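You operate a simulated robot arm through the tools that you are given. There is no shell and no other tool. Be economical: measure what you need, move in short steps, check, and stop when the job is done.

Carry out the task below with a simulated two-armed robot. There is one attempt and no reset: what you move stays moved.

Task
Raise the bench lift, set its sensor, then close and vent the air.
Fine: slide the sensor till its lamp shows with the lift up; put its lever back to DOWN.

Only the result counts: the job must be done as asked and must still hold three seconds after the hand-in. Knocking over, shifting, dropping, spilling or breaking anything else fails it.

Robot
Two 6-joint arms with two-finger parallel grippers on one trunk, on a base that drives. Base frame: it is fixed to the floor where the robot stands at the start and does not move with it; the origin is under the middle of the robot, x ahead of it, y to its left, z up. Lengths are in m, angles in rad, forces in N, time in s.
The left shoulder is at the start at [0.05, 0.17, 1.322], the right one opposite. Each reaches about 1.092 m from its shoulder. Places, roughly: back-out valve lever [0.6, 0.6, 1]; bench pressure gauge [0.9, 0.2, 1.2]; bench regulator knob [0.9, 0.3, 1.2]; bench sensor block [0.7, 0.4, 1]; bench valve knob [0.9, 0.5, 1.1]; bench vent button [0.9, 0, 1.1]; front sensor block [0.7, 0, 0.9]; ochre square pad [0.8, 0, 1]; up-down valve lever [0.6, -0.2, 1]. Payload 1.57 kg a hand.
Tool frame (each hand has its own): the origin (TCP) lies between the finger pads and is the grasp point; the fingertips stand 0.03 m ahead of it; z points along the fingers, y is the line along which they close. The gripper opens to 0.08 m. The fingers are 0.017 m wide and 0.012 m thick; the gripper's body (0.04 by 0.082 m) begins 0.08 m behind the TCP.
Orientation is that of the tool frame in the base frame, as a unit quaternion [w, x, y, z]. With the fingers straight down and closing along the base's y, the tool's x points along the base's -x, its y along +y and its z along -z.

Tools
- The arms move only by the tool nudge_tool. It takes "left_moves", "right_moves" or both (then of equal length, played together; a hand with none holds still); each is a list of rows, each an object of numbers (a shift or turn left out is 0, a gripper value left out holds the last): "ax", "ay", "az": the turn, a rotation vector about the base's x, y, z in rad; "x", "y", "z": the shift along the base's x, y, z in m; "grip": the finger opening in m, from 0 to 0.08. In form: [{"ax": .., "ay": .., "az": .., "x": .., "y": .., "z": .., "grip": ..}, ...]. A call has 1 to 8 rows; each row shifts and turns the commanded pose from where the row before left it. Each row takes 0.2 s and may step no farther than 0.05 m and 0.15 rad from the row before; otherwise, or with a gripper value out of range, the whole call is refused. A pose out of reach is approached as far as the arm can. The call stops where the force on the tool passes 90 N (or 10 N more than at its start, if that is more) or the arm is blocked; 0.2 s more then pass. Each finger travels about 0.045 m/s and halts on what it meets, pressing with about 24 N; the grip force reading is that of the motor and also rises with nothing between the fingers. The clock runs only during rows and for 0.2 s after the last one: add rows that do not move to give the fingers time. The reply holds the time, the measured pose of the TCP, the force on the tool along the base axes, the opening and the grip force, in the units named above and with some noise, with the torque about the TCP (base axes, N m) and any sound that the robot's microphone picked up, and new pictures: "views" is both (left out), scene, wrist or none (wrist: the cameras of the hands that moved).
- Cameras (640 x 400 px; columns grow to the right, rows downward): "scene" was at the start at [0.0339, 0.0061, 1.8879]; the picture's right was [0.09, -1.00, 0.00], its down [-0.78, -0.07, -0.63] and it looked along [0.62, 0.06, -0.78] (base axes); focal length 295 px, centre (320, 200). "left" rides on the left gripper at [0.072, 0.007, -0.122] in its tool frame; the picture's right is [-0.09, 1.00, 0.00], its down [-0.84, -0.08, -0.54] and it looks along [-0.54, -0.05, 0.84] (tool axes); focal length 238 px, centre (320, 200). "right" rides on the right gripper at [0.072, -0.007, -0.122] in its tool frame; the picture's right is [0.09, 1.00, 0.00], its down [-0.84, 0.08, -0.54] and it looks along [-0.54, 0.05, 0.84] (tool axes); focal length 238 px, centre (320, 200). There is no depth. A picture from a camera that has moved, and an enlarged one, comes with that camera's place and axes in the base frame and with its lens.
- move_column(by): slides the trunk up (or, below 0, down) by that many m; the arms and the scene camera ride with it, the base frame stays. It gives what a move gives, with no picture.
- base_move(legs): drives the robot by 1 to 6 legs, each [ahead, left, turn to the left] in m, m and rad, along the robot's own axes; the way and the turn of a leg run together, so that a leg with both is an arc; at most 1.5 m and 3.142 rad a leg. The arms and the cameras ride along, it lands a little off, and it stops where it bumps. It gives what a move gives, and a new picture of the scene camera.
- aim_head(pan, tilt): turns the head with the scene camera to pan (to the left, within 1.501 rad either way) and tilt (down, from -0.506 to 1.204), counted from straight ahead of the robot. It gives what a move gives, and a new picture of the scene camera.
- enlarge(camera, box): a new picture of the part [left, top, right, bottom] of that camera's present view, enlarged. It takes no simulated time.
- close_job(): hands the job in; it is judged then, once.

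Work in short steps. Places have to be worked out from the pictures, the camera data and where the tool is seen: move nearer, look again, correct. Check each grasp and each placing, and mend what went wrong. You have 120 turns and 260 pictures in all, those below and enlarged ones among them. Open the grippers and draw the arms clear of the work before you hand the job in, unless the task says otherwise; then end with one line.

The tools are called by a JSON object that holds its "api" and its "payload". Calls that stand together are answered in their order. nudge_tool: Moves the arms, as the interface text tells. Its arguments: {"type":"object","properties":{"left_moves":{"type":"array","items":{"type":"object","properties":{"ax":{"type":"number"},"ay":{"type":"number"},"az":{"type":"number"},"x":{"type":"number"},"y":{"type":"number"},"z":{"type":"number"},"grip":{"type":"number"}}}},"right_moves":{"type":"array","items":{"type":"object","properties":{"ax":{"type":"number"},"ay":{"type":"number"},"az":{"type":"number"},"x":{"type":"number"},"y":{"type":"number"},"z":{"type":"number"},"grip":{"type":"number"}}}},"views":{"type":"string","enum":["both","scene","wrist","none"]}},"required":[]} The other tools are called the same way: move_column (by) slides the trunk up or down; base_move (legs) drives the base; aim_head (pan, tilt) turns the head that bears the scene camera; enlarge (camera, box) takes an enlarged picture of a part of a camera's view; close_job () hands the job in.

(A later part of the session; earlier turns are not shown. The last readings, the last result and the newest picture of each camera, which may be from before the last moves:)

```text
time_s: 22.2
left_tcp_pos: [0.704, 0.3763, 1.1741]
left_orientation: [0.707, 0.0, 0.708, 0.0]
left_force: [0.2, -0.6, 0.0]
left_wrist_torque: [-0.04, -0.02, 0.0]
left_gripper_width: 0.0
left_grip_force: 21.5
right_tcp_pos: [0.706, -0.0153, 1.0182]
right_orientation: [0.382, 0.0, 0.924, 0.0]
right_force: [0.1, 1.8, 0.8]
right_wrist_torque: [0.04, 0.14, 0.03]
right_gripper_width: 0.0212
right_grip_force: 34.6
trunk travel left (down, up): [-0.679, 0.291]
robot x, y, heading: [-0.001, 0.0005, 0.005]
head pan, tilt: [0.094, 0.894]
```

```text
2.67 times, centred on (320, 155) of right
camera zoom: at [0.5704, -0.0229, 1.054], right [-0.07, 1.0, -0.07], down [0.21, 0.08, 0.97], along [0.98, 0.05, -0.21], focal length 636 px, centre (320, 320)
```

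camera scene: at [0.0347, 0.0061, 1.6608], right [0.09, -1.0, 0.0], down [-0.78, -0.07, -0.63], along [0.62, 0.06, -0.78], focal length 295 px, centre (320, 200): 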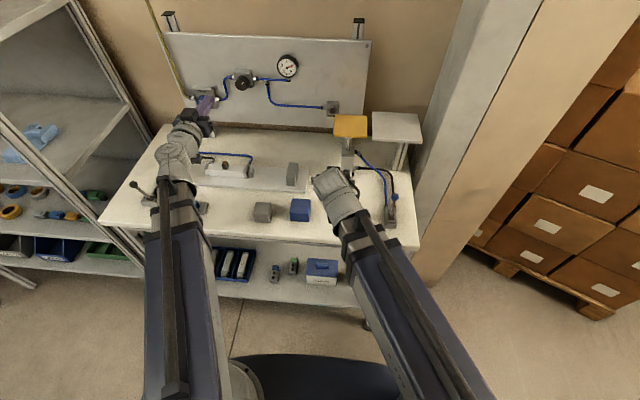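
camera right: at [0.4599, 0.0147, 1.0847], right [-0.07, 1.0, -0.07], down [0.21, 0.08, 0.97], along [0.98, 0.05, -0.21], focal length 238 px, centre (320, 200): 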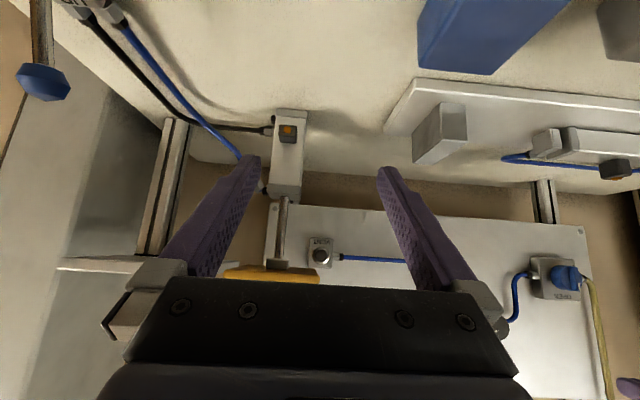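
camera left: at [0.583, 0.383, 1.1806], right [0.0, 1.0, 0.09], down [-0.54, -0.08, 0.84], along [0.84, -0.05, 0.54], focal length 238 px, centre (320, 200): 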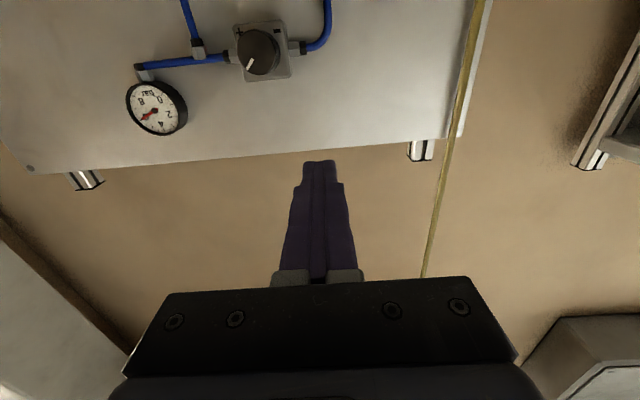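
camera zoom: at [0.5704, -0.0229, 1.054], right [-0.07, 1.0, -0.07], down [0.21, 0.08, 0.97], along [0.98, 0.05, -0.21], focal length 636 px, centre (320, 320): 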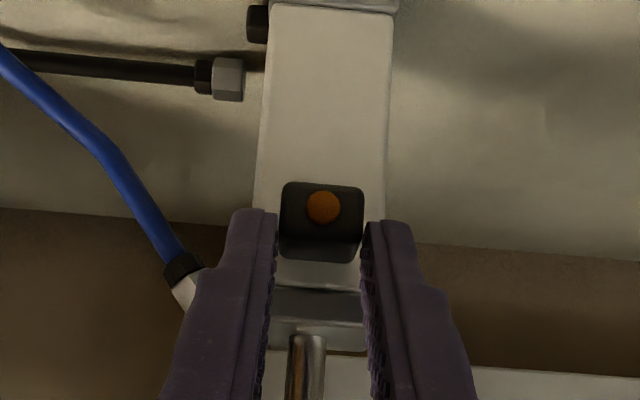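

{"api": "move_column", "payload": {"by": 0.003}}

{"api": "enlarge", "payload": {"camera": "right", "box": [220, 80, 420, 230]}}

```text
time_s: 22.8
left_tcp_pos: [0.7048, 0.3771, 1.1774]
left_orientation: [0.707, 0.0, 0.708, 0.0]
left_force: [-0.3, 0.7, 0.9]
left_wrist_torque: [0.02, 0.04, 0.01]
left_gripper_width: 0.0001
left_grip_force: 21.5
right_tcp_pos: [0.706, -0.015, 1.0206]
right_orientation: [0.382, 0.0, 0.924, 0.0]
right_force: [-0.2, 2.0, -0.2]
right_wrist_torque: [0.04, 0.14, 0.0]
right_gripper_width: 0.0211
right_grip_force: 34.5
trunk travel left (down, up): [-0.682, 0.288]
robot x, y, heading: [-0.001, 0.0036, 0.002]
head pan, tilt: [0.094, 0.894]
```

```text
2.67 times, centred on (320, 155) of right
camera zoom: at [0.5704, -0.0229, 1.057], right [-0.07, 1.0, -0.07], down [0.21, 0.08, 0.97], along [0.98, 0.05, -0.21], focal length 636 px, centre (320, 320)
```

zoom: 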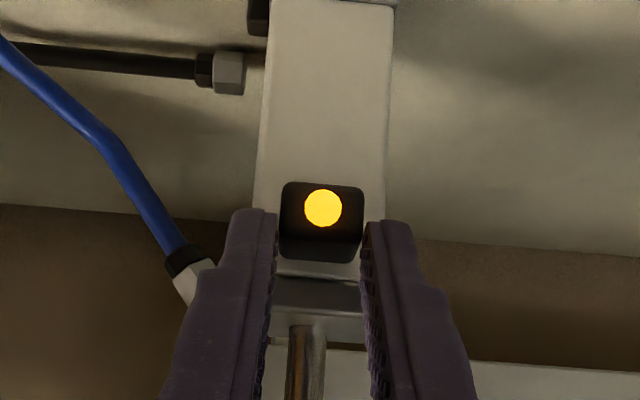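

The lamp is lit. I move 1.5 mm further to sit inside the window rather than at its edge.

{"api": "move_column", "payload": {"by": 0.0015}}

{"api": "enlarge", "payload": {"camera": "right", "box": [220, 80, 420, 230]}}

```text
time_s: 23.3
left_tcp_pos: [0.7044, 0.3758, 1.1779]
left_orientation: [0.706, 0.001, 0.708, -0.001]
left_force: [1.1, -0.2, 0.3]
left_wrist_torque: [-0.04, -0.02, 0.0]
left_gripper_width: 0.0
left_grip_force: 21.1
right_tcp_pos: [0.7058, -0.0153, 1.0226]
right_orientation: [0.382, 0.0, 0.924, 0.0]
right_force: [-1.4, 2.8, -5.7]
right_wrist_torque: [0.05, -0.02, 0.05]
right_gripper_width: 0.0213
right_grip_force: 35.3
trunk travel left (down, up): [-0.684, 0.286]
robot x, y, heading: [0.0009, 0.0001, 0.0]
head pan, tilt: [0.094, 0.894]
```

```text
2.67 times, centred on (320, 155) of right
camera zoom: at [0.5705, -0.0229, 1.0582], right [-0.07, 1.0, -0.07], down [0.21, 0.08, 0.97], along [0.98, 0.05, -0.21], focal length 636 px, centre (320, 320)
```

zoom: 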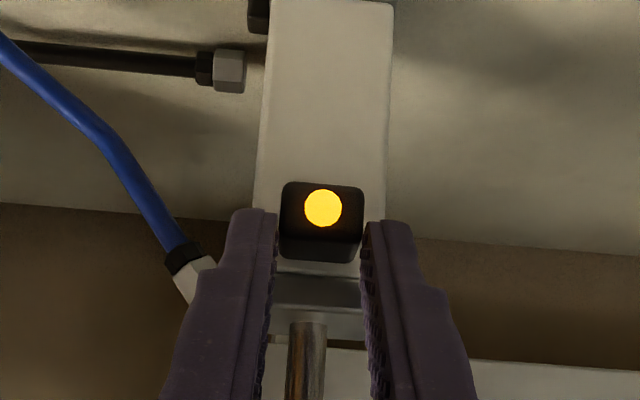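

Lit, and at the top stop (5.7 N resistance). I open and back straight out.

{"api": "nudge_tool", "payload": {"right_moves": [{"grip": 0.04}, {}, {"x": -0.02}, {"x": -0.03}, {"x": -0.03}], "views": "none"}}

{"api": "enlarge", "payload": {"camera": "right", "box": [220, 80, 420, 280]}}

```text
time_s: 24.5
left_tcp_pos: [0.7036, 0.3762, 1.1778]
left_orientation: [0.706, -0.001, 0.708, 0.001]
left_force: [1.2, 0.3, 0.7]
left_wrist_torque: [0.02, 0.01, 0.04]
left_gripper_width: 0.0
left_grip_force: 21.7
right_tcp_pos: [0.6253, -0.0148, 1.023]
right_orientation: [0.381, 0.0, 0.924, 0.0]
right_force: [1.1, -1.0, 0.4]
right_wrist_torque: [0.01, -0.01, -0.02]
right_gripper_width: 0.0402
right_grip_force: 0.1
trunk travel left (down, up): [-0.684, 0.286]
robot x, y, heading: [0.0009, -0.0007, 0.001]
head pan, tilt: [0.094, 0.894]
```

```text
2.00 times, centred on (320, 180) of right
camera zoom: at [0.489, -0.0219, 1.0586], right [-0.07, 1.0, -0.06], down [0.21, 0.08, 0.97], along [0.98, 0.05, -0.21], focal length 477 px, centre (320, 240)
```

zoom: 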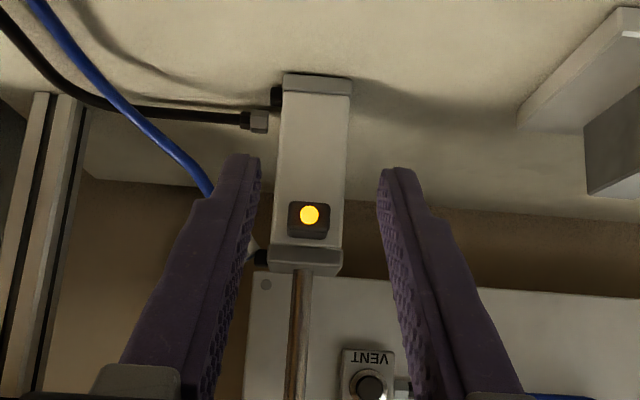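

Sensor is set and lit. Now to the lever: back off and move to y≈-0.16, and look at the knob from behind.

{"api": "nudge_tool", "payload": {"right_moves": [{"x": -0.05, "grip": 0.06}, {"x": -0.05}, {"y": -0.05}, {"y": -0.05}, {"y": -0.045}, {}]}}

{"api": "enlarge", "payload": {"camera": "scene", "box": [300, 50, 430, 230]}}

```text
time_s: 25.9
left_tcp_pos: [0.7052, 0.377, 1.1792]
left_orientation: [0.707, 0.0, 0.708, 0.0]
left_force: [0.4, 0.5, 0.4]
left_wrist_torque: [-0.04, 0.02, -0.01]
left_gripper_width: 0.0
left_grip_force: 21.1
right_tcp_pos: [0.6105, -0.1343, 1.0228]
right_orientation: [0.381, 0.0, 0.925, -0.001]
right_force: [0.1, -0.2, 0.2]
right_wrist_torque: [0.02, 0.0, -0.03]
right_gripper_width: 0.0599
right_grip_force: 0.0
right hand out of reach, approached as far as the arm can: row 1, 2, 3, 4, 5
trunk travel left (down, up): [-0.684, 0.286]
robot x, y, heading: [-0.0018, 0.0022, 0.001]
head pan, tilt: [0.094, 0.894]
camera scene: at [0.0338, 0.0065, 1.6343], right [0.09, -1.0, 0.0], down [-0.78, -0.07, -0.63], along [0.62, 0.06, -0.78], focal length 295 px, centre (320, 200)
camera right: at [0.4751, -0.1425, 1.0584], right [-0.07, 1.0, -0.07], down [0.21, 0.08, 0.97], along [0.97, 0.05, -0.22], focal length 238 px, centre (320, 200)
```

scene: 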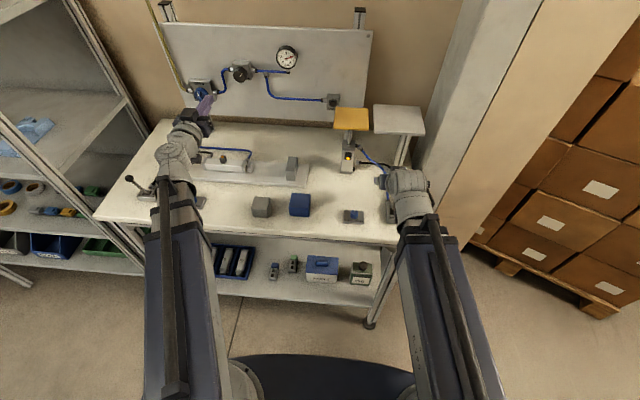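
right: 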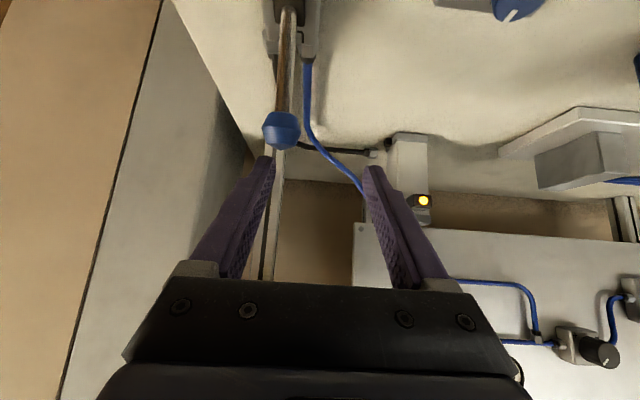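

```text
2.22 times, centred on (365, 140) of scene
camera zoom: at [0.0338, 0.0065, 1.6343], right [0.09, -1.0, 0.0], down [-0.78, -0.07, -0.63], along [0.62, 0.06, -0.78], focal length 656 px, centre (220, 333)
```

zoom: 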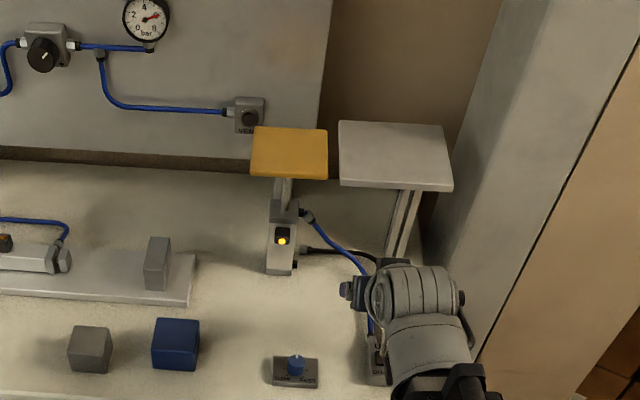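

Too close in for this tilt (arm's shortest reach), so I'll turn the hand back to vertical for the lever. Trunk up 0.04 first, then rotate, ending behind the knob (~(0.605,-0.163,0.985)).

{"api": "move_column", "payload": {"by": 0.04}}

{"api": "nudge_tool", "payload": {"right_moves": [{"ay": 0.13, "z": -0.018, "x": -0.013, "y": -0.005}, {"ay": 0.13, "z": -0.016, "x": -0.013, "y": -0.005}, {"ay": 0.13, "z": -0.013, "x": -0.013, "y": -0.005}, {"ay": 0.13, "z": -0.01, "x": -0.013, "y": -0.005}, {"ay": 0.13, "z": -0.006, "x": -0.013, "y": -0.005}, {"ay": 0.132, "z": -0.002, "x": -0.013, "y": -0.003}, {}]}}

{"api": "enlarge", "payload": {"camera": "scene", "box": [330, 100, 430, 260]}}

```text
time_s: 26.7
left_tcp_pos: [0.7039, 0.3756, 1.2178]
left_orientation: [0.707, 0.0, 0.708, 0.0]
left_force: [0.0, -0.4, -0.3]
left_wrist_torque: [0.0, -0.01, -0.01]
left_gripper_width: 0.0
left_grip_force: 21.2
right_tcp_pos: [0.6113, -0.1335, 1.0623]
right_orientation: [0.381, 0.0, 0.924, 0.0]
right_force: [-0.1, -1.1, 0.2]
right_wrist_torque: [0.03, 0.0, -0.01]
right_gripper_width: 0.0599
right_grip_force: 0.0
trunk travel left (down, up): [-0.724, 0.246]
robot x, y, heading: [0.0019, -0.0024, -0.002]
head pan, tilt: [0.094, 0.894]
```

```text
time_s: 28.3
left_tcp_pos: [0.7047, 0.3764, 1.2178]
left_orientation: [0.707, 0.0, 0.708, 0.0]
left_force: [-0.2, -0.1, -0.1]
left_wrist_torque: [-0.01, 0.0, 0.01]
left_gripper_width: 0.0
left_grip_force: 21.5
right_tcp_pos: [0.5328, -0.1629, 0.9986]
right_orientation: [-0.001, 0.0, 1.0, 0.0]
right_force: [0.9, 0.4, 0.0]
right_wrist_torque: [-0.01, 0.02, -0.04]
right_gripper_width: 0.0599
right_grip_force: 0.0
trunk travel left (down, up): [-0.724, 0.246]
robot x, y, heading: [-0.0009, 0.0004, 0.002]
head pan, tilt: [0.094, 0.894]
camera scene: at [0.0336, 0.0062, 1.6744], right [0.09, -1.0, 0.0], down [-0.78, -0.07, -0.63], along [0.62, 0.06, -0.78], focal length 295 px, centre (320, 200)
camera right: at [0.4622, -0.1706, 1.1208], right [-0.09, 1.0, 0.0], down [0.84, 0.08, 0.54], along [0.54, 0.05, -0.84], focal length 238 px, centre (320, 200)
```

scene: 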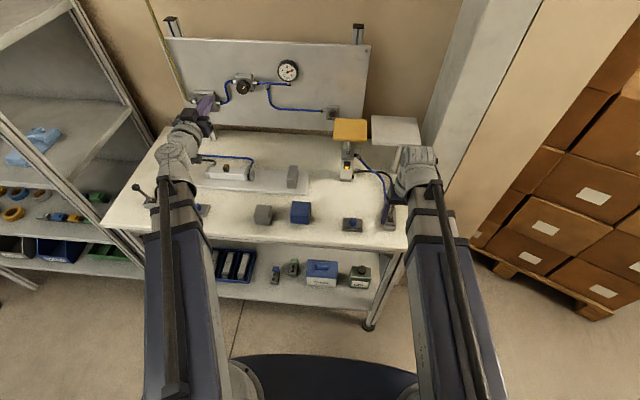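
right: 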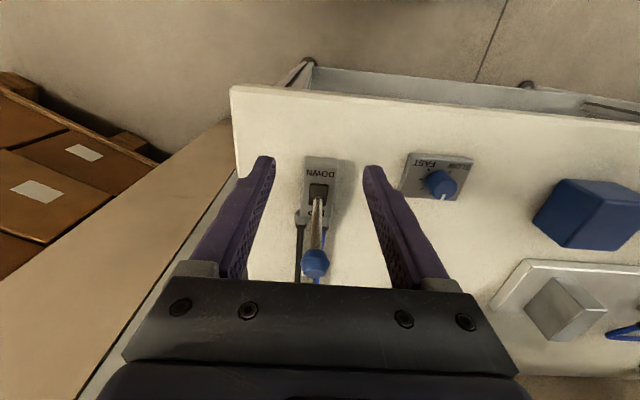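

```text
2.50 times, centred on (380, 180) of scene
camera zoom: at [0.0336, 0.0062, 1.6744], right [0.09, -1.0, 0.0], down [-0.78, -0.07, -0.63], along [0.62, 0.06, -0.78], focal length 738 px, centre (170, 250)
```

zoom: 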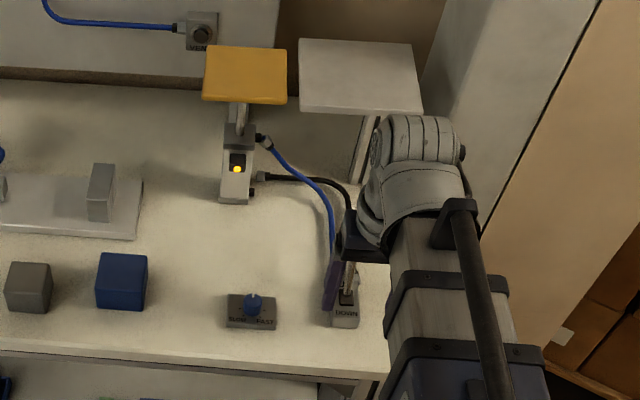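

Knob is at about (0.611, -0.161, 0.985). I advance to straddle it and close.

{"api": "nudge_tool", "payload": {"right_moves": [{"x": 0.03, "y": 0.001}, {"x": 0.03}, {"x": 0.018}, {"grip": 0.03}, {"grip": 0.0}, {}, {}]}}

```text
time_s: 29.9
left_tcp_pos: [0.7055, 0.3775, 1.2176]
left_orientation: [0.706, -0.002, 0.708, 0.001]
left_force: [-0.6, 0.7, -0.6]
left_wrist_torque: [0.0, 0.02, 0.0]
left_gripper_width: 0.0001
left_grip_force: 20.9
right_tcp_pos: [0.6118, -0.1602, 0.9982]
right_orientation: [0.0, 0.0, 1.0, 0.0]
right_force: [-1.0, 8.7, -1.7]
right_wrist_torque: [0.09, -0.04, -0.06]
right_gripper_width: 0.0229
right_grip_force: 28.7
trunk travel left (down, up): [-0.724, 0.246]
robot x, y, heading: [0.001, -0.0018, 0.001]
head pan, tilt: [0.094, 0.894]
camera scene: at [0.0339, 0.0074, 1.6743], right [0.09, -1.0, 0.0], down [-0.78, -0.07, -0.63], along [0.62, 0.06, -0.78], focal length 295 px, centre (320, 200)
camera right: at [0.5405, -0.168, 1.1207], right [-0.09, 1.0, 0.0], down [0.84, 0.08, 0.54], along [0.54, 0.05, -0.84], focal length 238 px, centre (320, 200)
```

scene: 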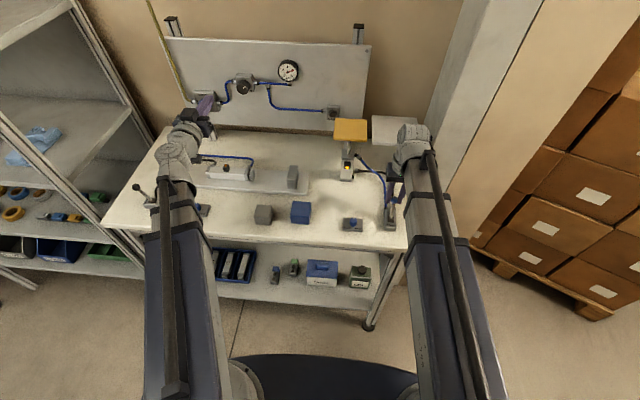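
right: 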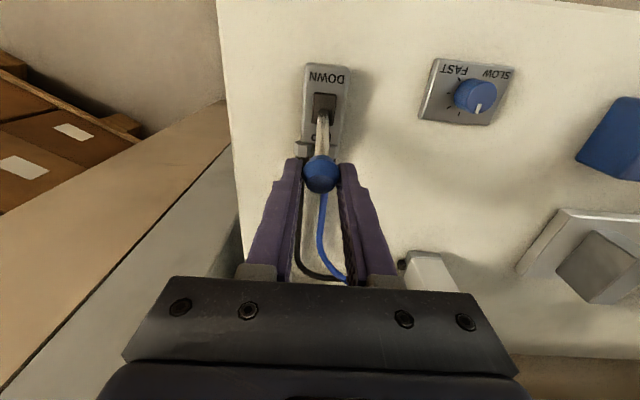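

Knob is gripped. I pull it -x to the DOWN position (~0.055 m).

{"api": "nudge_tool", "payload": {"right_moves": [{"x": -0.012}, {"x": -0.012}, {"x": -0.012}, {"x": -0.012}, {"x": -0.008}, {}]}}

```text
time_s: 31.3
left_tcp_pos: [0.7065, 0.3782, 1.2166]
left_orientation: [0.706, 0.0, 0.709, -0.001]
left_force: [1.3, 0.4, -0.1]
left_wrist_torque: [0.0, -0.01, -0.01]
left_gripper_width: 0.0
left_grip_force: 21.5
right_tcp_pos: [0.5583, -0.1614, 0.9965]
right_orientation: [-0.001, -0.001, 1.0, 0.0]
right_force: [11.8, 17.7, -17.4]
right_wrist_torque: [0.08, -0.66, 0.08]
right_gripper_width: 0.0226
right_grip_force: 35.9
trunk travel left (down, up): [-0.724, 0.246]
robot x, y, heading: [0.0025, -0.0003, -0.001]
head pan, tilt: [0.094, 0.894]
camera scene: at [0.0366, 0.0081, 1.6741], right [0.09, -1.0, 0.0], down [-0.78, -0.07, -0.63], along [0.62, 0.06, -0.78], focal length 295 px, centre (320, 200)
camera right: at [0.4861, -0.168, 1.1197], right [-0.09, 1.0, 0.0], down [0.84, 0.08, 0.54], along [0.54, 0.05, -0.84], focal length 238 px, centre (320, 200)
```

scene: 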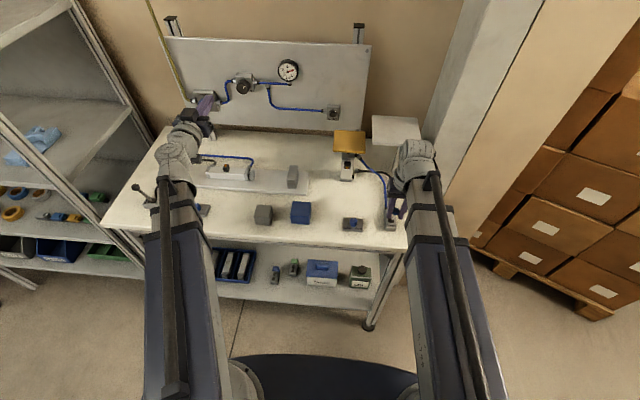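
right: 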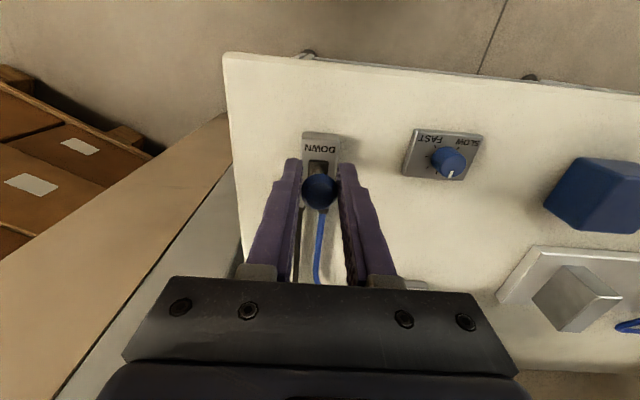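

The lift is lowering; the lever pushes back ~12 N, i.e. at its stop. I pull 5 mm more, open, rise via trunk and check where it stays.

{"api": "nudge_tool", "payload": {"right_moves": [{"x": -0.005}, {}, {"grip": 0.06}, {}, {}], "views": "none"}}

{"api": "move_column", "payload": {"by": 0.06}}

{"api": "enlarge", "payload": {"camera": "right", "box": [220, 80, 420, 280]}}

{"api": "enlarge", "payload": {"camera": "scene", "box": [190, 50, 420, 240]}}

```text
time_s: 32.5
left_tcp_pos: [0.704, 0.3763, 1.2178]
left_orientation: [0.707, 0.0, 0.708, 0.0]
left_force: [0.0, 0.1, 0.6]
left_wrist_torque: [-0.02, 0.01, 0.02]
left_gripper_width: 0.0
left_grip_force: 20.9
right_tcp_pos: [0.5499, -0.1634, 0.999]
right_orientation: [-0.001, 0.001, 1.0, 0.0]
right_force: [0.8, 0.1, -0.1]
right_wrist_torque: [-0.02, -0.01, 0.01]
right_gripper_width: 0.0602
right_grip_force: 0.0
trunk travel left (down, up): [-0.724, 0.246]
robot x, y, heading: [0.0004, -0.0015, -0.002]
head pan, tilt: [0.094, 0.894]
```

```text
time_s: 33.5
left_tcp_pos: [0.7043, 0.3763, 1.2784]
left_orientation: [0.707, 0.0, 0.708, 0.0]
left_force: [0.6, 0.8, 0.5]
left_wrist_torque: [0.01, -0.03, 0.0]
left_gripper_width: 0.0
left_grip_force: 22.0
right_tcp_pos: [0.5506, -0.1627, 1.0576]
right_orientation: [0.0, 0.0, 1.0, 0.0]
right_force: [0.0, 0.5, 0.6]
right_wrist_torque: [0.02, 0.05, 0.0]
right_gripper_width: 0.0601
right_grip_force: 0.0
trunk travel left (down, up): [-0.784, 0.186]
robot x, y, heading: [-0.0009, 0.0027, -0.001]
head pan, tilt: [0.094, 0.894]
```

```text
2.00 times, centred on (320, 180) of right
camera zoom: at [0.4792, -0.1695, 1.1806], right [-0.09, 1.0, 0.0], down [0.84, 0.08, 0.54], along [0.54, 0.05, -0.84], focal length 477 px, centre (320, 240)
```

zoom: 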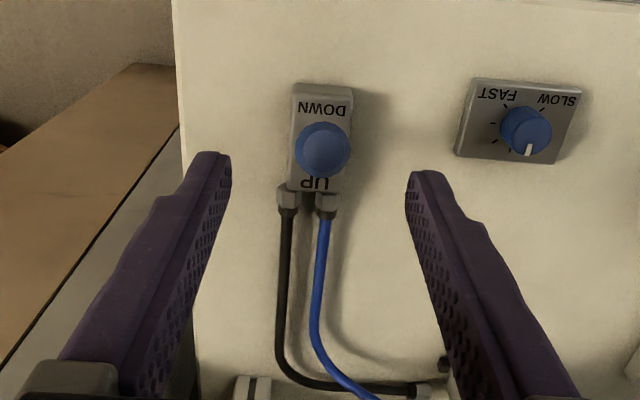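

```text
2.11 times, centred on (305, 145) of scene
camera zoom: at [0.034, 0.0062, 1.7343], right [0.09, -1.0, 0.0], down [-0.78, -0.07, -0.63], along [0.62, 0.06, -0.78], focal length 622 px, centre (352, 316)
```

zoom: 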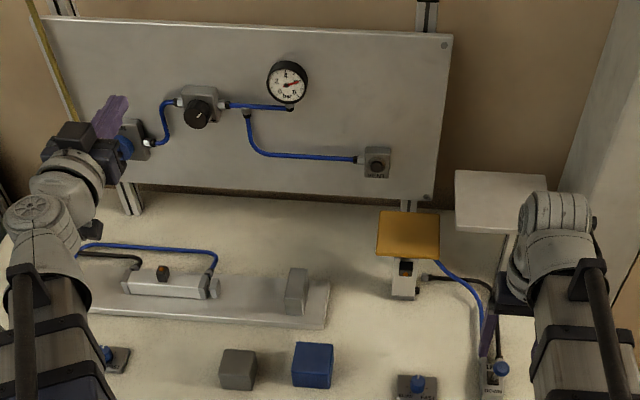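

Lever at x≈0.558 (start was 0.555): DOWN, and the pad is down. Now the valve: I zoom on it and the lever.

{"api": "enlarge", "payload": {"camera": "scene", "box": [190, 70, 280, 130]}}

{"api": "enlarge", "payload": {"camera": "scene", "box": [320, 110, 400, 200]}}

{"api": "nudge_tool", "payload": {"left_moves": [{"ay": 0.13, "z": -0.03, "y": 0.03}, {"ay": 0.13, "z": -0.025, "y": 0.03}, {"ay": 0.13, "z": -0.02, "y": 0.02}, {"ay": 0.13, "z": -0.02}, {"ay": 0.13, "z": -0.02}, {"ay": 0.13, "z": -0.02}], "views": "wrist"}}

```text
6.67 times, centred on (235, 100) of scene
camera zoom: at [0.034, 0.0062, 1.7343], right [0.09, -1.0, 0.0], down [-0.78, -0.07, -0.63], along [0.62, 0.06, -0.78], focal length 1969 px, centre (887, 867)
```

zoom: 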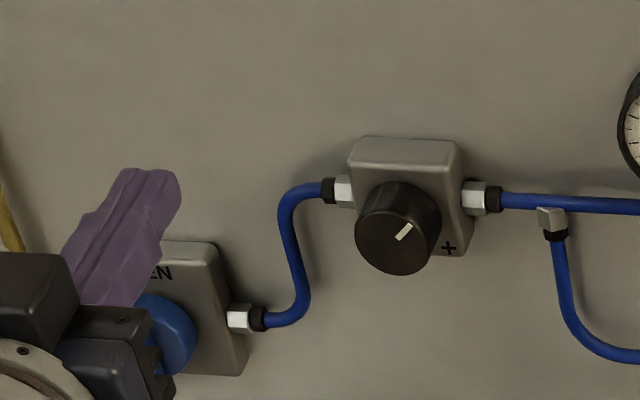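

```text
4.44 times, centred on (360, 155) of scene
camera zoom: at [0.034, 0.0062, 1.7343], right [0.09, -1.0, 0.0], down [-0.78, -0.07, -0.63], along [0.62, 0.06, -0.78], focal length 1313 px, centre (142, 400)
```

zoom: 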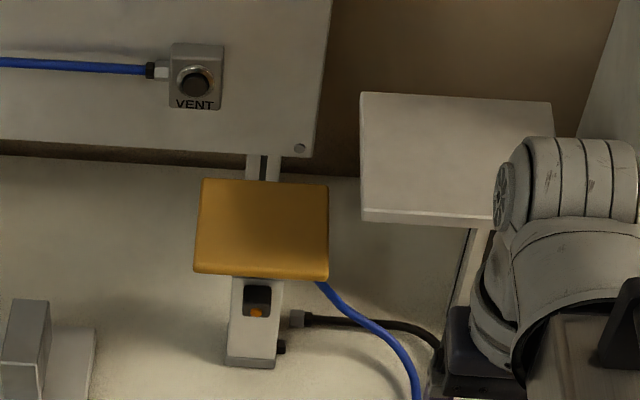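

```text
time_s: 34.9
left_tcp_pos: [0.7045, 0.4562, 1.1238]
left_orientation: [0.384, -0.001, 0.924, 0.0]
left_force: [0.1, 0.3, -0.1]
left_wrist_torque: [0.04, 0.03, -0.04]
left_gripper_width: 0.0001
left_grip_force: 20.8
left hand out of reach, approached as far as the arm can: row 3, 4, 5
right_tcp_pos: [0.5497, -0.1616, 1.0582]
right_orientation: [0.0, 0.0, 1.0, 0.0]
right_force: [0.5, 0.0, -0.1]
right_wrist_torque: [0.02, -0.02, -0.01]
right_gripper_width: 0.0602
right_grip_force: 0.2
trunk travel left (down, up): [-0.784, 0.186]
robot x, y, heading: [0.0021, -0.0009, 0.001]
head pan, tilt: [0.094, 0.894]
camera left: at [0.5678, 0.4628, 1.1588], right [0.06, 1.0, 0.06], down [0.21, -0.08, 0.98], along [0.98, -0.05, -0.21], focal length 238 px, centre (320, 200)
```

left: 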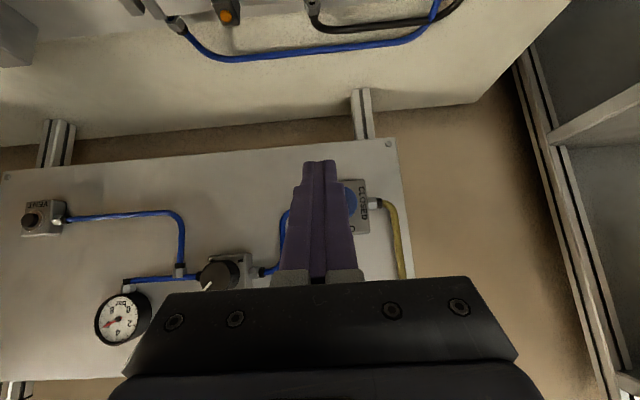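

The valve sits right behind the fingers in view; I open the fingers to see between them.

{"api": "nudge_tool", "payload": {"left_moves": [{"grip": 0.08, "y": 0.03}, {}, {}, {}], "views": "none"}}

{"api": "enlarge", "payload": {"camera": "left", "box": [220, 150, 420, 280]}}

{"api": "enlarge", "payload": {"camera": "scene", "box": [180, 70, 270, 130]}}

```text
time_s: 35.9
left_tcp_pos: [0.7035, 0.4869, 1.1237]
left_orientation: [0.385, 0.0, 0.923, 0.0]
left_force: [0.1, 1.1, 0.0]
left_wrist_torque: [0.0, -0.01, 0.02]
left_gripper_width: 0.0801
left_grip_force: 0.1
right_tcp_pos: [0.5498, -0.1627, 1.0584]
right_orientation: [0.0, 0.0, 1.0, 0.0]
right_force: [-0.2, -0.5, -0.1]
right_wrist_torque: [0.02, 0.03, -0.04]
right_gripper_width: 0.0602
right_grip_force: 0.0
trunk travel left (down, up): [-0.784, 0.186]
robot x, y, heading: [-0.0033, 0.0002, -0.003]
head pan, tilt: [0.094, 0.894]
```

```text
3.08 times, centred on (320, 215) of left
camera zoom: at [0.5669, 0.4928, 1.1591], right [0.06, 1.0, 0.07], down [0.2, -0.08, 0.98], along [0.98, -0.05, -0.21], focal length 733 px, centre (320, 154)
```

zoom: 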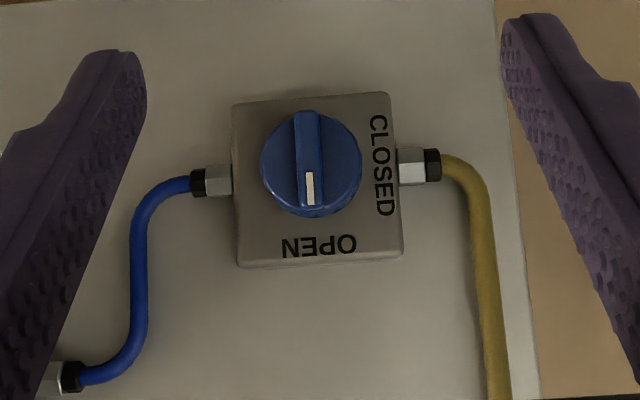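

```text
6.67 times, centred on (225, 100) of scene
camera zoom: at [0.0337, 0.0059, 1.7344], right [0.09, -1.0, 0.0], down [-0.78, -0.07, -0.63], along [0.62, 0.06, -0.78], focal length 1969 px, centre (953, 867)
```

zoom: 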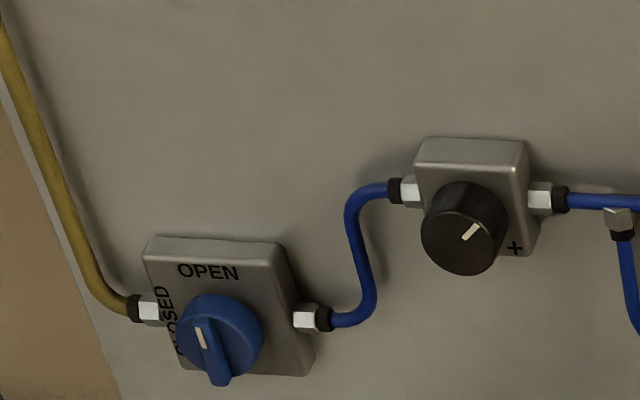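

Valve knob's pointer is at OPEN (up); CLOSED is to +y. Knob front is at ~(0.864, 0.475, 1.099). I bring the left hand to horizontal and also the right one (so that it clears the bench when the trunk goes down).

{"api": "nudge_tool", "payload": {"left_moves": [{"ay": -0.13, "z": 0.02, "y": -0.012}, {"ay": -0.13, "z": 0.022}, {"ay": -0.13, "z": 0.024}, {"ay": -0.13, "z": 0.026}, {"ay": -0.13, "z": 0.028}, {"ay": -0.13, "z": 0.03}, {}], "right_moves": [{"ay": -0.143, "x": 0.012, "y": 0.011, "z": 0.002}, {"ay": -0.143, "x": 0.012, "y": 0.011, "z": 0.007}, {"ay": -0.143, "x": 0.012, "y": 0.011, "z": 0.011}, {"ay": -0.143, "x": 0.012, "y": 0.011, "z": 0.015}, {"ay": -0.143, "x": 0.012, "y": 0.011, "z": 0.02}, {"ay": -0.143, "x": 0.012, "y": 0.011, "z": 0.023}, {"ay": -0.143, "x": 0.012, "y": 0.011, "z": 0.025}], "views": "none"}}

{"api": "nudge_tool", "payload": {"right_moves": [{"ay": -0.143, "x": 0.012, "y": 0.011, "z": 0.025}, {"ay": -0.143, "x": 0.012, "y": 0.011, "z": 0.027}, {"ay": -0.143, "x": 0.012, "y": 0.011, "z": 0.03}, {"ay": -0.141, "x": 0.01, "y": 0.011, "z": 0.03}, {}], "views": "scene"}}

```text
time_s: 37.5
left_tcp_pos: [0.7049, 0.4744, 1.2796]
left_orientation: [0.707, 0.0, 0.707, 0.0]
left_force: [0.0, 0.9, -0.6]
left_wrist_torque: [0.0, -0.04, 0.01]
left_gripper_width: 0.0801
left_grip_force: 0.1
left hand out of reach, approached as far as the arm can: row 3
right_tcp_pos: [0.6356, -0.0846, 1.1601]
right_orientation: [0.481, 0.0, 0.877, 0.0]
right_force: [-0.5, -0.2, -0.1]
right_wrist_torque: [0.01, -0.01, -0.01]
right_gripper_width: 0.0599
right_grip_force: 0.0
trunk travel left (down, up): [-0.784, 0.186]
robot x, y, heading: [0.0003, 0.0009, 0.0]
head pan, tilt: [0.094, 0.894]
```

```text
time_s: 38.7
left_tcp_pos: [0.7053, 0.4742, 1.278]
left_orientation: [0.706, 0.001, 0.708, -0.001]
left_force: [0.1, 0.7, -0.3]
left_wrist_torque: [-0.01, 0.01, 0.01]
left_gripper_width: 0.08
left_grip_force: 0.0
right_tcp_pos: [0.68, -0.0402, 1.277]
right_orientation: [0.707, 0.0, 0.707, 0.0]
right_force: [0.8, 0.2, 0.1]
right_wrist_torque: [0.03, 0.0, -0.04]
right_gripper_width: 0.0597
right_grip_force: 0.1
right hand out of reach, approached as far as the arm can: row 3
trunk travel left (down, up): [-0.784, 0.186]
robot x, y, heading: [0.0013, -0.0002, -0.002]
head pan, tilt: [0.094, 0.894]
camera scene: at [0.0336, 0.0061, 1.7344], right [0.09, -1.0, 0.0], down [-0.78, -0.07, -0.63], along [0.62, 0.06, -0.78], focal length 295 px, centre (320, 200)
```

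scene: 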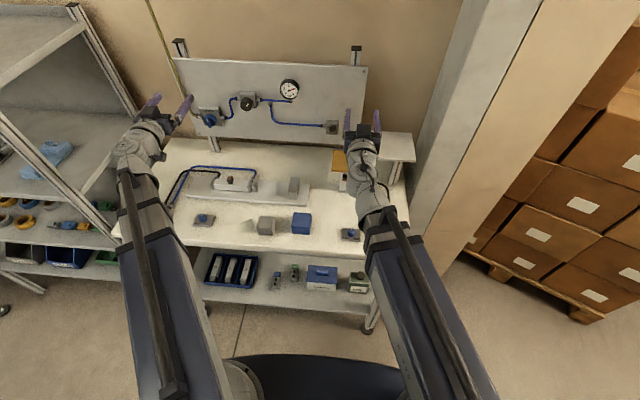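

Going fully horizontal at z≈1.10 would bring the left beam low over the bench's speed knob. Instead I pitch the left hand 20° below horizontal (pivot stays higher) and will use the jaws as a wrench on the knob's ridge.

{"api": "nudge_tool", "payload": {"left_moves": [{"ay": 0.12, "z": -0.024, "grip": 0.03}, {"ay": 0.115, "z": -0.025}, {"ay": 0.114, "z": -0.026}, {}], "views": "none"}}

{"api": "move_column", "payload": {"by": -0.095}}

{"api": "aim_head", "payload": {"pan": 0.5, "tilt": 0.75}}

{"api": "enlarge", "payload": {"camera": "left", "box": [220, 100, 420, 230]}}

```text
time_s: 39.7
left_tcp_pos: [0.7037, 0.4746, 1.2033]
left_orientation: [0.572, 0.0, 0.82, 0.001]
left_force: [-0.5, -0.9, 0.5]
left_wrist_torque: [-0.01, 0.01, -0.01]
left_gripper_width: 0.0298
left_grip_force: 0.1
right_tcp_pos: [0.6803, -0.0407, 1.2778]
right_orientation: [0.705, 0.001, 0.709, -0.001]
right_force: [-0.7, -0.2, 0.7]
right_wrist_torque: [0.0, 0.01, 0.01]
right_gripper_width: 0.0601
right_grip_force: 0.1
trunk travel left (down, up): [-0.784, 0.186]
robot x, y, heading: [-0.0001, -0.0022, -0.002]
head pan, tilt: [0.094, 0.894]
```

```text
time_s: 41.0
left_tcp_pos: [0.7048, 0.4738, 1.1097]
left_orientation: [0.574, 0.0, 0.819, 0.0]
left_force: [0.1, 0.1, 0.4]
left_wrist_torque: [0.01, -0.02, -0.02]
left_gripper_width: 0.0298
left_grip_force: 0.0
right_tcp_pos: [0.6796, -0.0413, 1.1815]
right_orientation: [0.706, 0.0, 0.708, 0.0]
right_force: [0.0, 0.6, 0.2]
right_wrist_torque: [-0.02, -0.01, -0.07]
right_gripper_width: 0.0603
right_grip_force: 0.0
trunk travel left (down, up): [-0.689, 0.281]
robot x, y, heading: [0.0001, 0.0029, -0.001]
head pan, tilt: [0.094, 0.894]
```

```text
time_s: 41.9
left_tcp_pos: [0.7045, 0.4741, 1.1089]
left_orientation: [0.574, 0.001, 0.819, -0.001]
left_force: [-1.0, 0.2, 0.2]
left_wrist_torque: [0.03, 0.02, 0.0]
left_gripper_width: 0.0301
left_grip_force: 0.0
right_tcp_pos: [0.6807, -0.0411, 1.1838]
right_orientation: [0.705, 0.0, 0.709, 0.0]
right_force: [0.3, -0.5, 0.3]
right_wrist_torque: [0.02, 0.01, 0.04]
right_gripper_width: 0.0597
right_grip_force: 0.1
trunk travel left (down, up): [-0.689, 0.281]
robot x, y, heading: [0.0005, -0.0029, 0.002]
head pan, tilt: [0.499, 0.75]
camera scene: at [0.031, 0.0387, 1.6506], right [0.48, -0.88, 0.0], down [-0.6, -0.33, -0.73], along [0.64, 0.35, -0.68], focal length 295 px, centre (320, 200)
```

scene: 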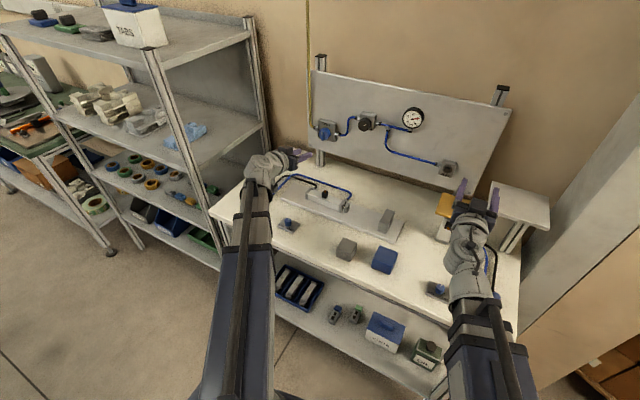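

```text
3.08 times, centred on (320, 165) of left
camera zoom: at [0.5656, 0.4809, 1.0829], right [0.03, 1.0, 0.09], down [-0.22, -0.08, 0.97], along [0.97, -0.05, 0.22], focal length 733 px, centre (320, 308)
```

zoom: 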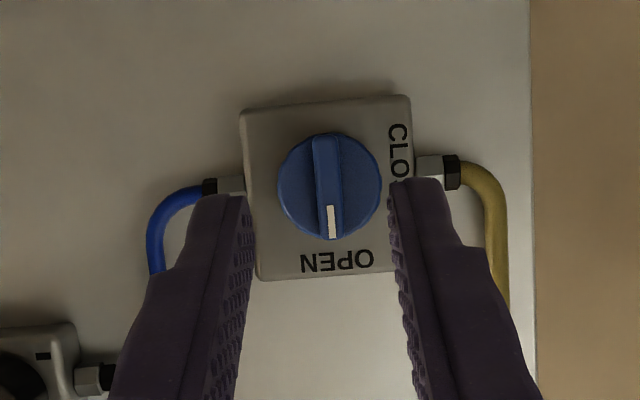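

Knob centre confirmed at (≈0.858 front, 0.474, 1.100); fingertips are at z≈1.099. I advance to just short of it and check.

{"api": "nudge_tool", "payload": {"left_moves": [{"x": 0.04}, {"x": 0.04}, {"x": 0.03}, {"grip": 0.02}], "views": "scene"}}

{"api": "enlarge", "payload": {"camera": "left", "box": [220, 100, 420, 230]}}

{"api": "enlarge", "payload": {"camera": "scene", "box": [220, 90, 380, 240]}}

```text
time_s: 42.9
left_tcp_pos: [0.8133, 0.4736, 1.1093]
left_orientation: [0.573, 0.002, 0.819, -0.001]
left_force: [-0.8, -0.5, -0.3]
left_wrist_torque: [0.0, 0.02, 0.0]
left_gripper_width: 0.0201
left_grip_force: 0.0
right_tcp_pos: [0.6803, -0.0405, 1.1822]
right_orientation: [0.706, -0.001, 0.709, 0.001]
right_force: [-0.1, -0.3, 0.1]
right_wrist_torque: [-0.01, 0.0, 0.0]
right_gripper_width: 0.0598
right_grip_force: 0.0
trunk travel left (down, up): [-0.689, 0.281]
robot x, y, heading: [0.0017, 0.0009, -0.002]
head pan, tilt: [0.499, 0.75]
camera scene: at [0.0307, 0.0387, 1.6507], right [0.48, -0.88, 0.0], down [-0.6, -0.33, -0.73], along [0.64, 0.35, -0.68], focal length 295 px, centre (320, 200)
```

scene: 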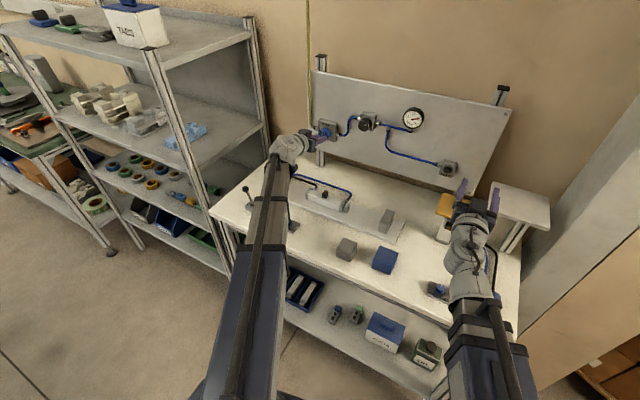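

```text
3.08 times, centred on (320, 165) of left
camera zoom: at [0.6751, 0.4804, 1.0831], right [0.03, 1.0, 0.09], down [-0.22, -0.08, 0.97], along [0.97, -0.05, 0.22], focal length 733 px, centre (320, 308)
```

zoom: 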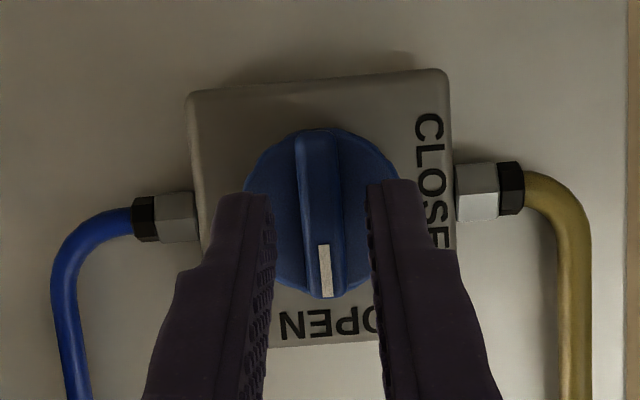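

```text
2.67 times, centred on (300, 165) of scene
camera zoom: at [0.0307, 0.0387, 1.6507], right [0.48, -0.88, 0.0], down [-0.6, -0.33, -0.73], along [0.64, 0.35, -0.68], focal length 788 px, centre (373, 293)
```

zoom: 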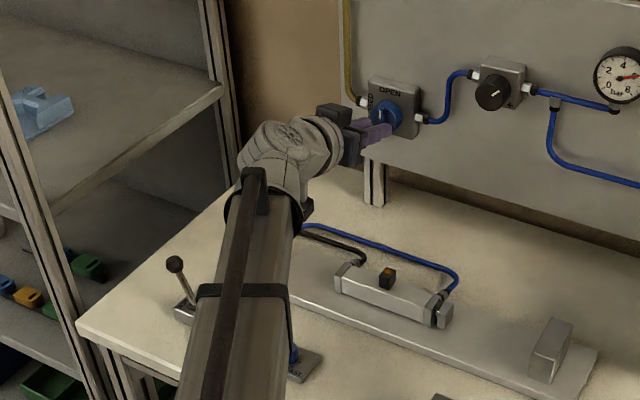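

Aligned with the ridge. I advance 0.018 so the jaws straddle it, then narrow the jaws.

{"api": "nudge_tool", "payload": {"left_moves": [{"x": 0.01}, {"x": 0.01}, {}], "views": "none"}}

{"api": "enlarge", "payload": {"camera": "left", "box": [220, 100, 420, 230]}}

{"api": "enlarge", "payload": {"camera": "scene", "box": [295, 105, 345, 145]}}

```text
time_s: 43.6
left_tcp_pos: [0.8262, 0.4761, 1.1091]
left_orientation: [0.573, 0.0, 0.819, -0.001]
left_force: [-63.9, -3.4, -22.7]
left_wrist_torque: [-0.1, 1.36, -0.08]
left_gripper_width: 0.0188
left_grip_force: 0.0
right_tcp_pos: [0.6751, -0.0391, 1.1855]
right_orientation: [0.707, 0.0, 0.707, 0.001]
right_force: [0.2, 0.1, 0.2]
right_wrist_torque: [0.02, -0.01, 0.01]
right_gripper_width: 0.0597
right_grip_force: 0.0
trunk travel left (down, up): [-0.689, 0.281]
robot x, y, heading: [-0.0033, 0.0007, 0.001]
head pan, tilt: [0.499, 0.75]
```

```text
3.08 times, centred on (320, 165) of left
camera zoom: at [0.6867, 0.4819, 1.0843], right [0.03, 1.0, 0.09], down [-0.22, -0.08, 0.97], along [0.97, -0.05, 0.22], focal length 733 px, centre (320, 308)
```

zoom: 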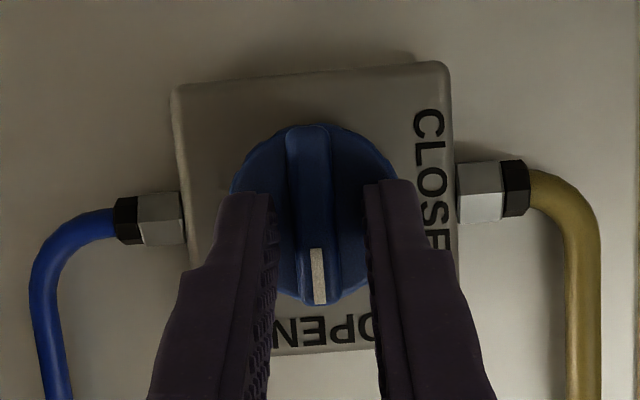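

```text
10.00 times, centred on (320, 125) of scene
camera zoom: at [0.0248, 0.0396, 1.6504], right [0.48, -0.88, 0.0], down [-0.6, -0.33, -0.73], along [0.64, 0.35, -0.68], focal length 2954 px, centre (320, 950)
```

zoom: 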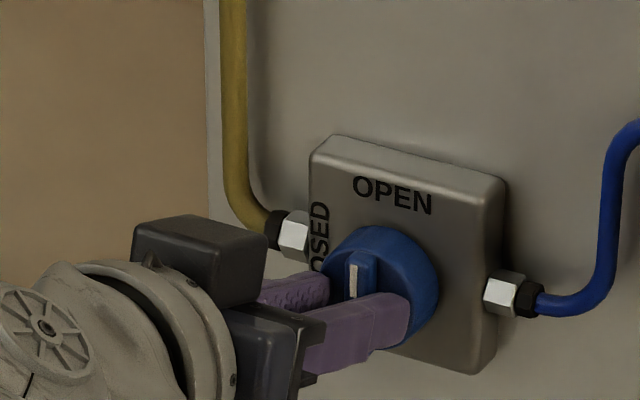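

The fingertips met the knob's face (64 N); I back off 9 mm in command and close to feel the ridge width.

{"api": "nudge_tool", "payload": {"left_moves": [{"x": -0.009}, {}, {"grip": 0.0}, {}, {}], "views": "none"}}

{"api": "enlarge", "payload": {"camera": "left", "box": [220, 100, 420, 230]}}

```text
time_s: 44.9
left_tcp_pos: [0.8248, 0.4742, 1.1094]
left_orientation: [0.574, 0.0, 0.819, 0.0]
left_force: [-2.2, 2.7, 14.0]
left_wrist_torque: [0.04, -0.11, -0.12]
left_gripper_width: 0.0101
left_grip_force: 28.5
right_tcp_pos: [0.6789, -0.0417, 1.1836]
right_orientation: [0.706, 0.0, 0.708, 0.0]
right_force: [-0.2, -0.3, 0.4]
right_wrist_torque: [-0.03, 0.03, -0.02]
right_gripper_width: 0.06
right_grip_force: 0.2
trunk travel left (down, up): [-0.689, 0.281]
robot x, y, heading: [-0.0009, -0.004, 0.006]
head pan, tilt: [0.499, 0.75]
```

```text
3.08 times, centred on (320, 165) of left
camera zoom: at [0.6867, 0.4802, 1.0845], right [0.03, 1.0, 0.09], down [-0.23, -0.08, 0.97], along [0.97, -0.05, 0.22], focal length 733 px, centre (320, 308)
```

zoom: 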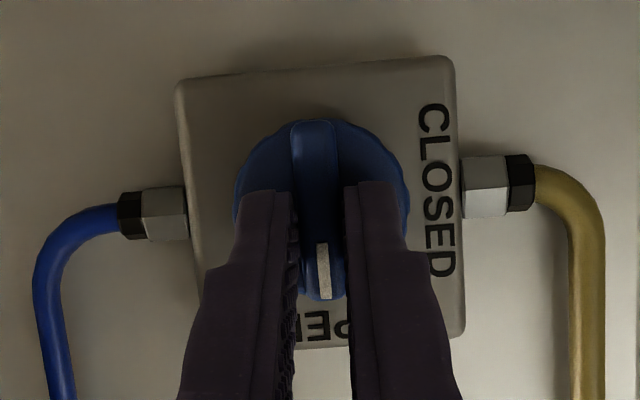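

Ridge is 0.010 wide and held. I loosen to 0.012 and roll about the hand's axis toward CLOSED (negative about x), in part.

{"api": "nudge_tool", "payload": {"left_moves": [{"grip": 0.0125}, {"ax": -0.1316, "az": 0.0479}, {"ax": -0.1316, "az": 0.0479}, {"ax": -0.1316, "az": 0.0479}, {"ax": -0.1316, "az": 0.0479}, {}], "views": "none"}}

{"api": "enlarge", "payload": {"camera": "left", "box": [220, 100, 420, 230]}}

{"api": "enlarge", "payload": {"camera": "scene", "box": [285, 100, 345, 145]}}

```text
time_s: 46.2
left_tcp_pos: [0.8233, 0.4747, 1.11]
left_orientation: [0.552, -0.226, 0.786, -0.16]
left_force: [-17.8, -4.7, 1.0]
left_wrist_torque: [-0.04, -0.14, -0.37]
left_gripper_width: 0.0131
left_grip_force: 0.6
right_tcp_pos: [0.677, -0.0414, 1.1848]
right_orientation: [0.706, 0.0, 0.708, 0.0]
right_force: [0.7, -0.4, -0.2]
right_wrist_torque: [-0.01, 0.02, 0.01]
right_gripper_width: 0.06
right_grip_force: 0.0
trunk travel left (down, up): [-0.689, 0.281]
robot x, y, heading: [0.002, -0.003, -0.002]
head pan, tilt: [0.499, 0.75]
```

```text
3.08 times, centred on (320, 165) of left
camera zoom: at [0.6869, 0.4412, 1.0914], right [-0.15, 0.89, -0.43], down [-0.25, 0.38, 0.89], along [0.95, 0.24, 0.17], focal length 733 px, centre (320, 308)
```

zoom: 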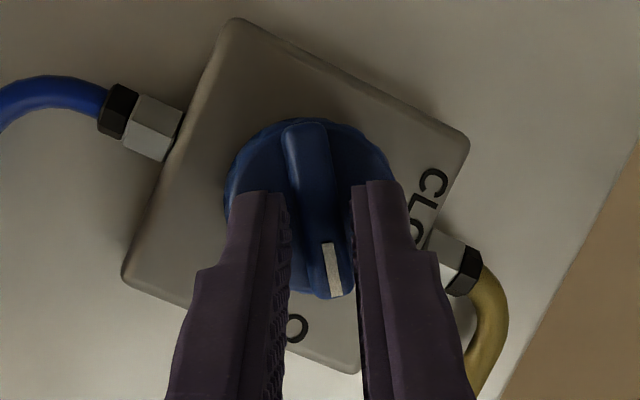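

```text
8.89 times, centred on (315, 122) of scene
camera zoom: at [0.0282, 0.038, 1.6508], right [0.48, -0.88, 0.0], down [-0.6, -0.33, -0.73], along [0.64, 0.35, -0.68], focal length 2625 px, centre (364, 889)
```

zoom: 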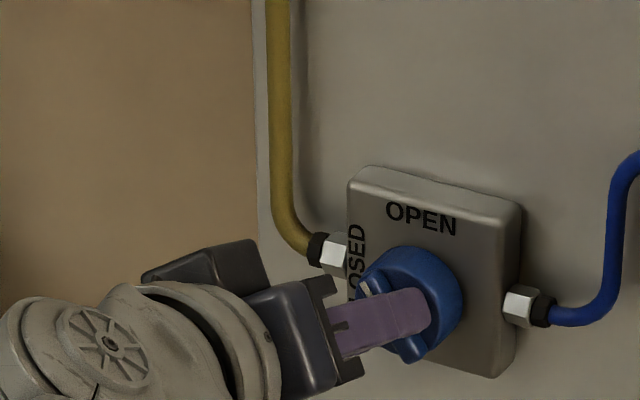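

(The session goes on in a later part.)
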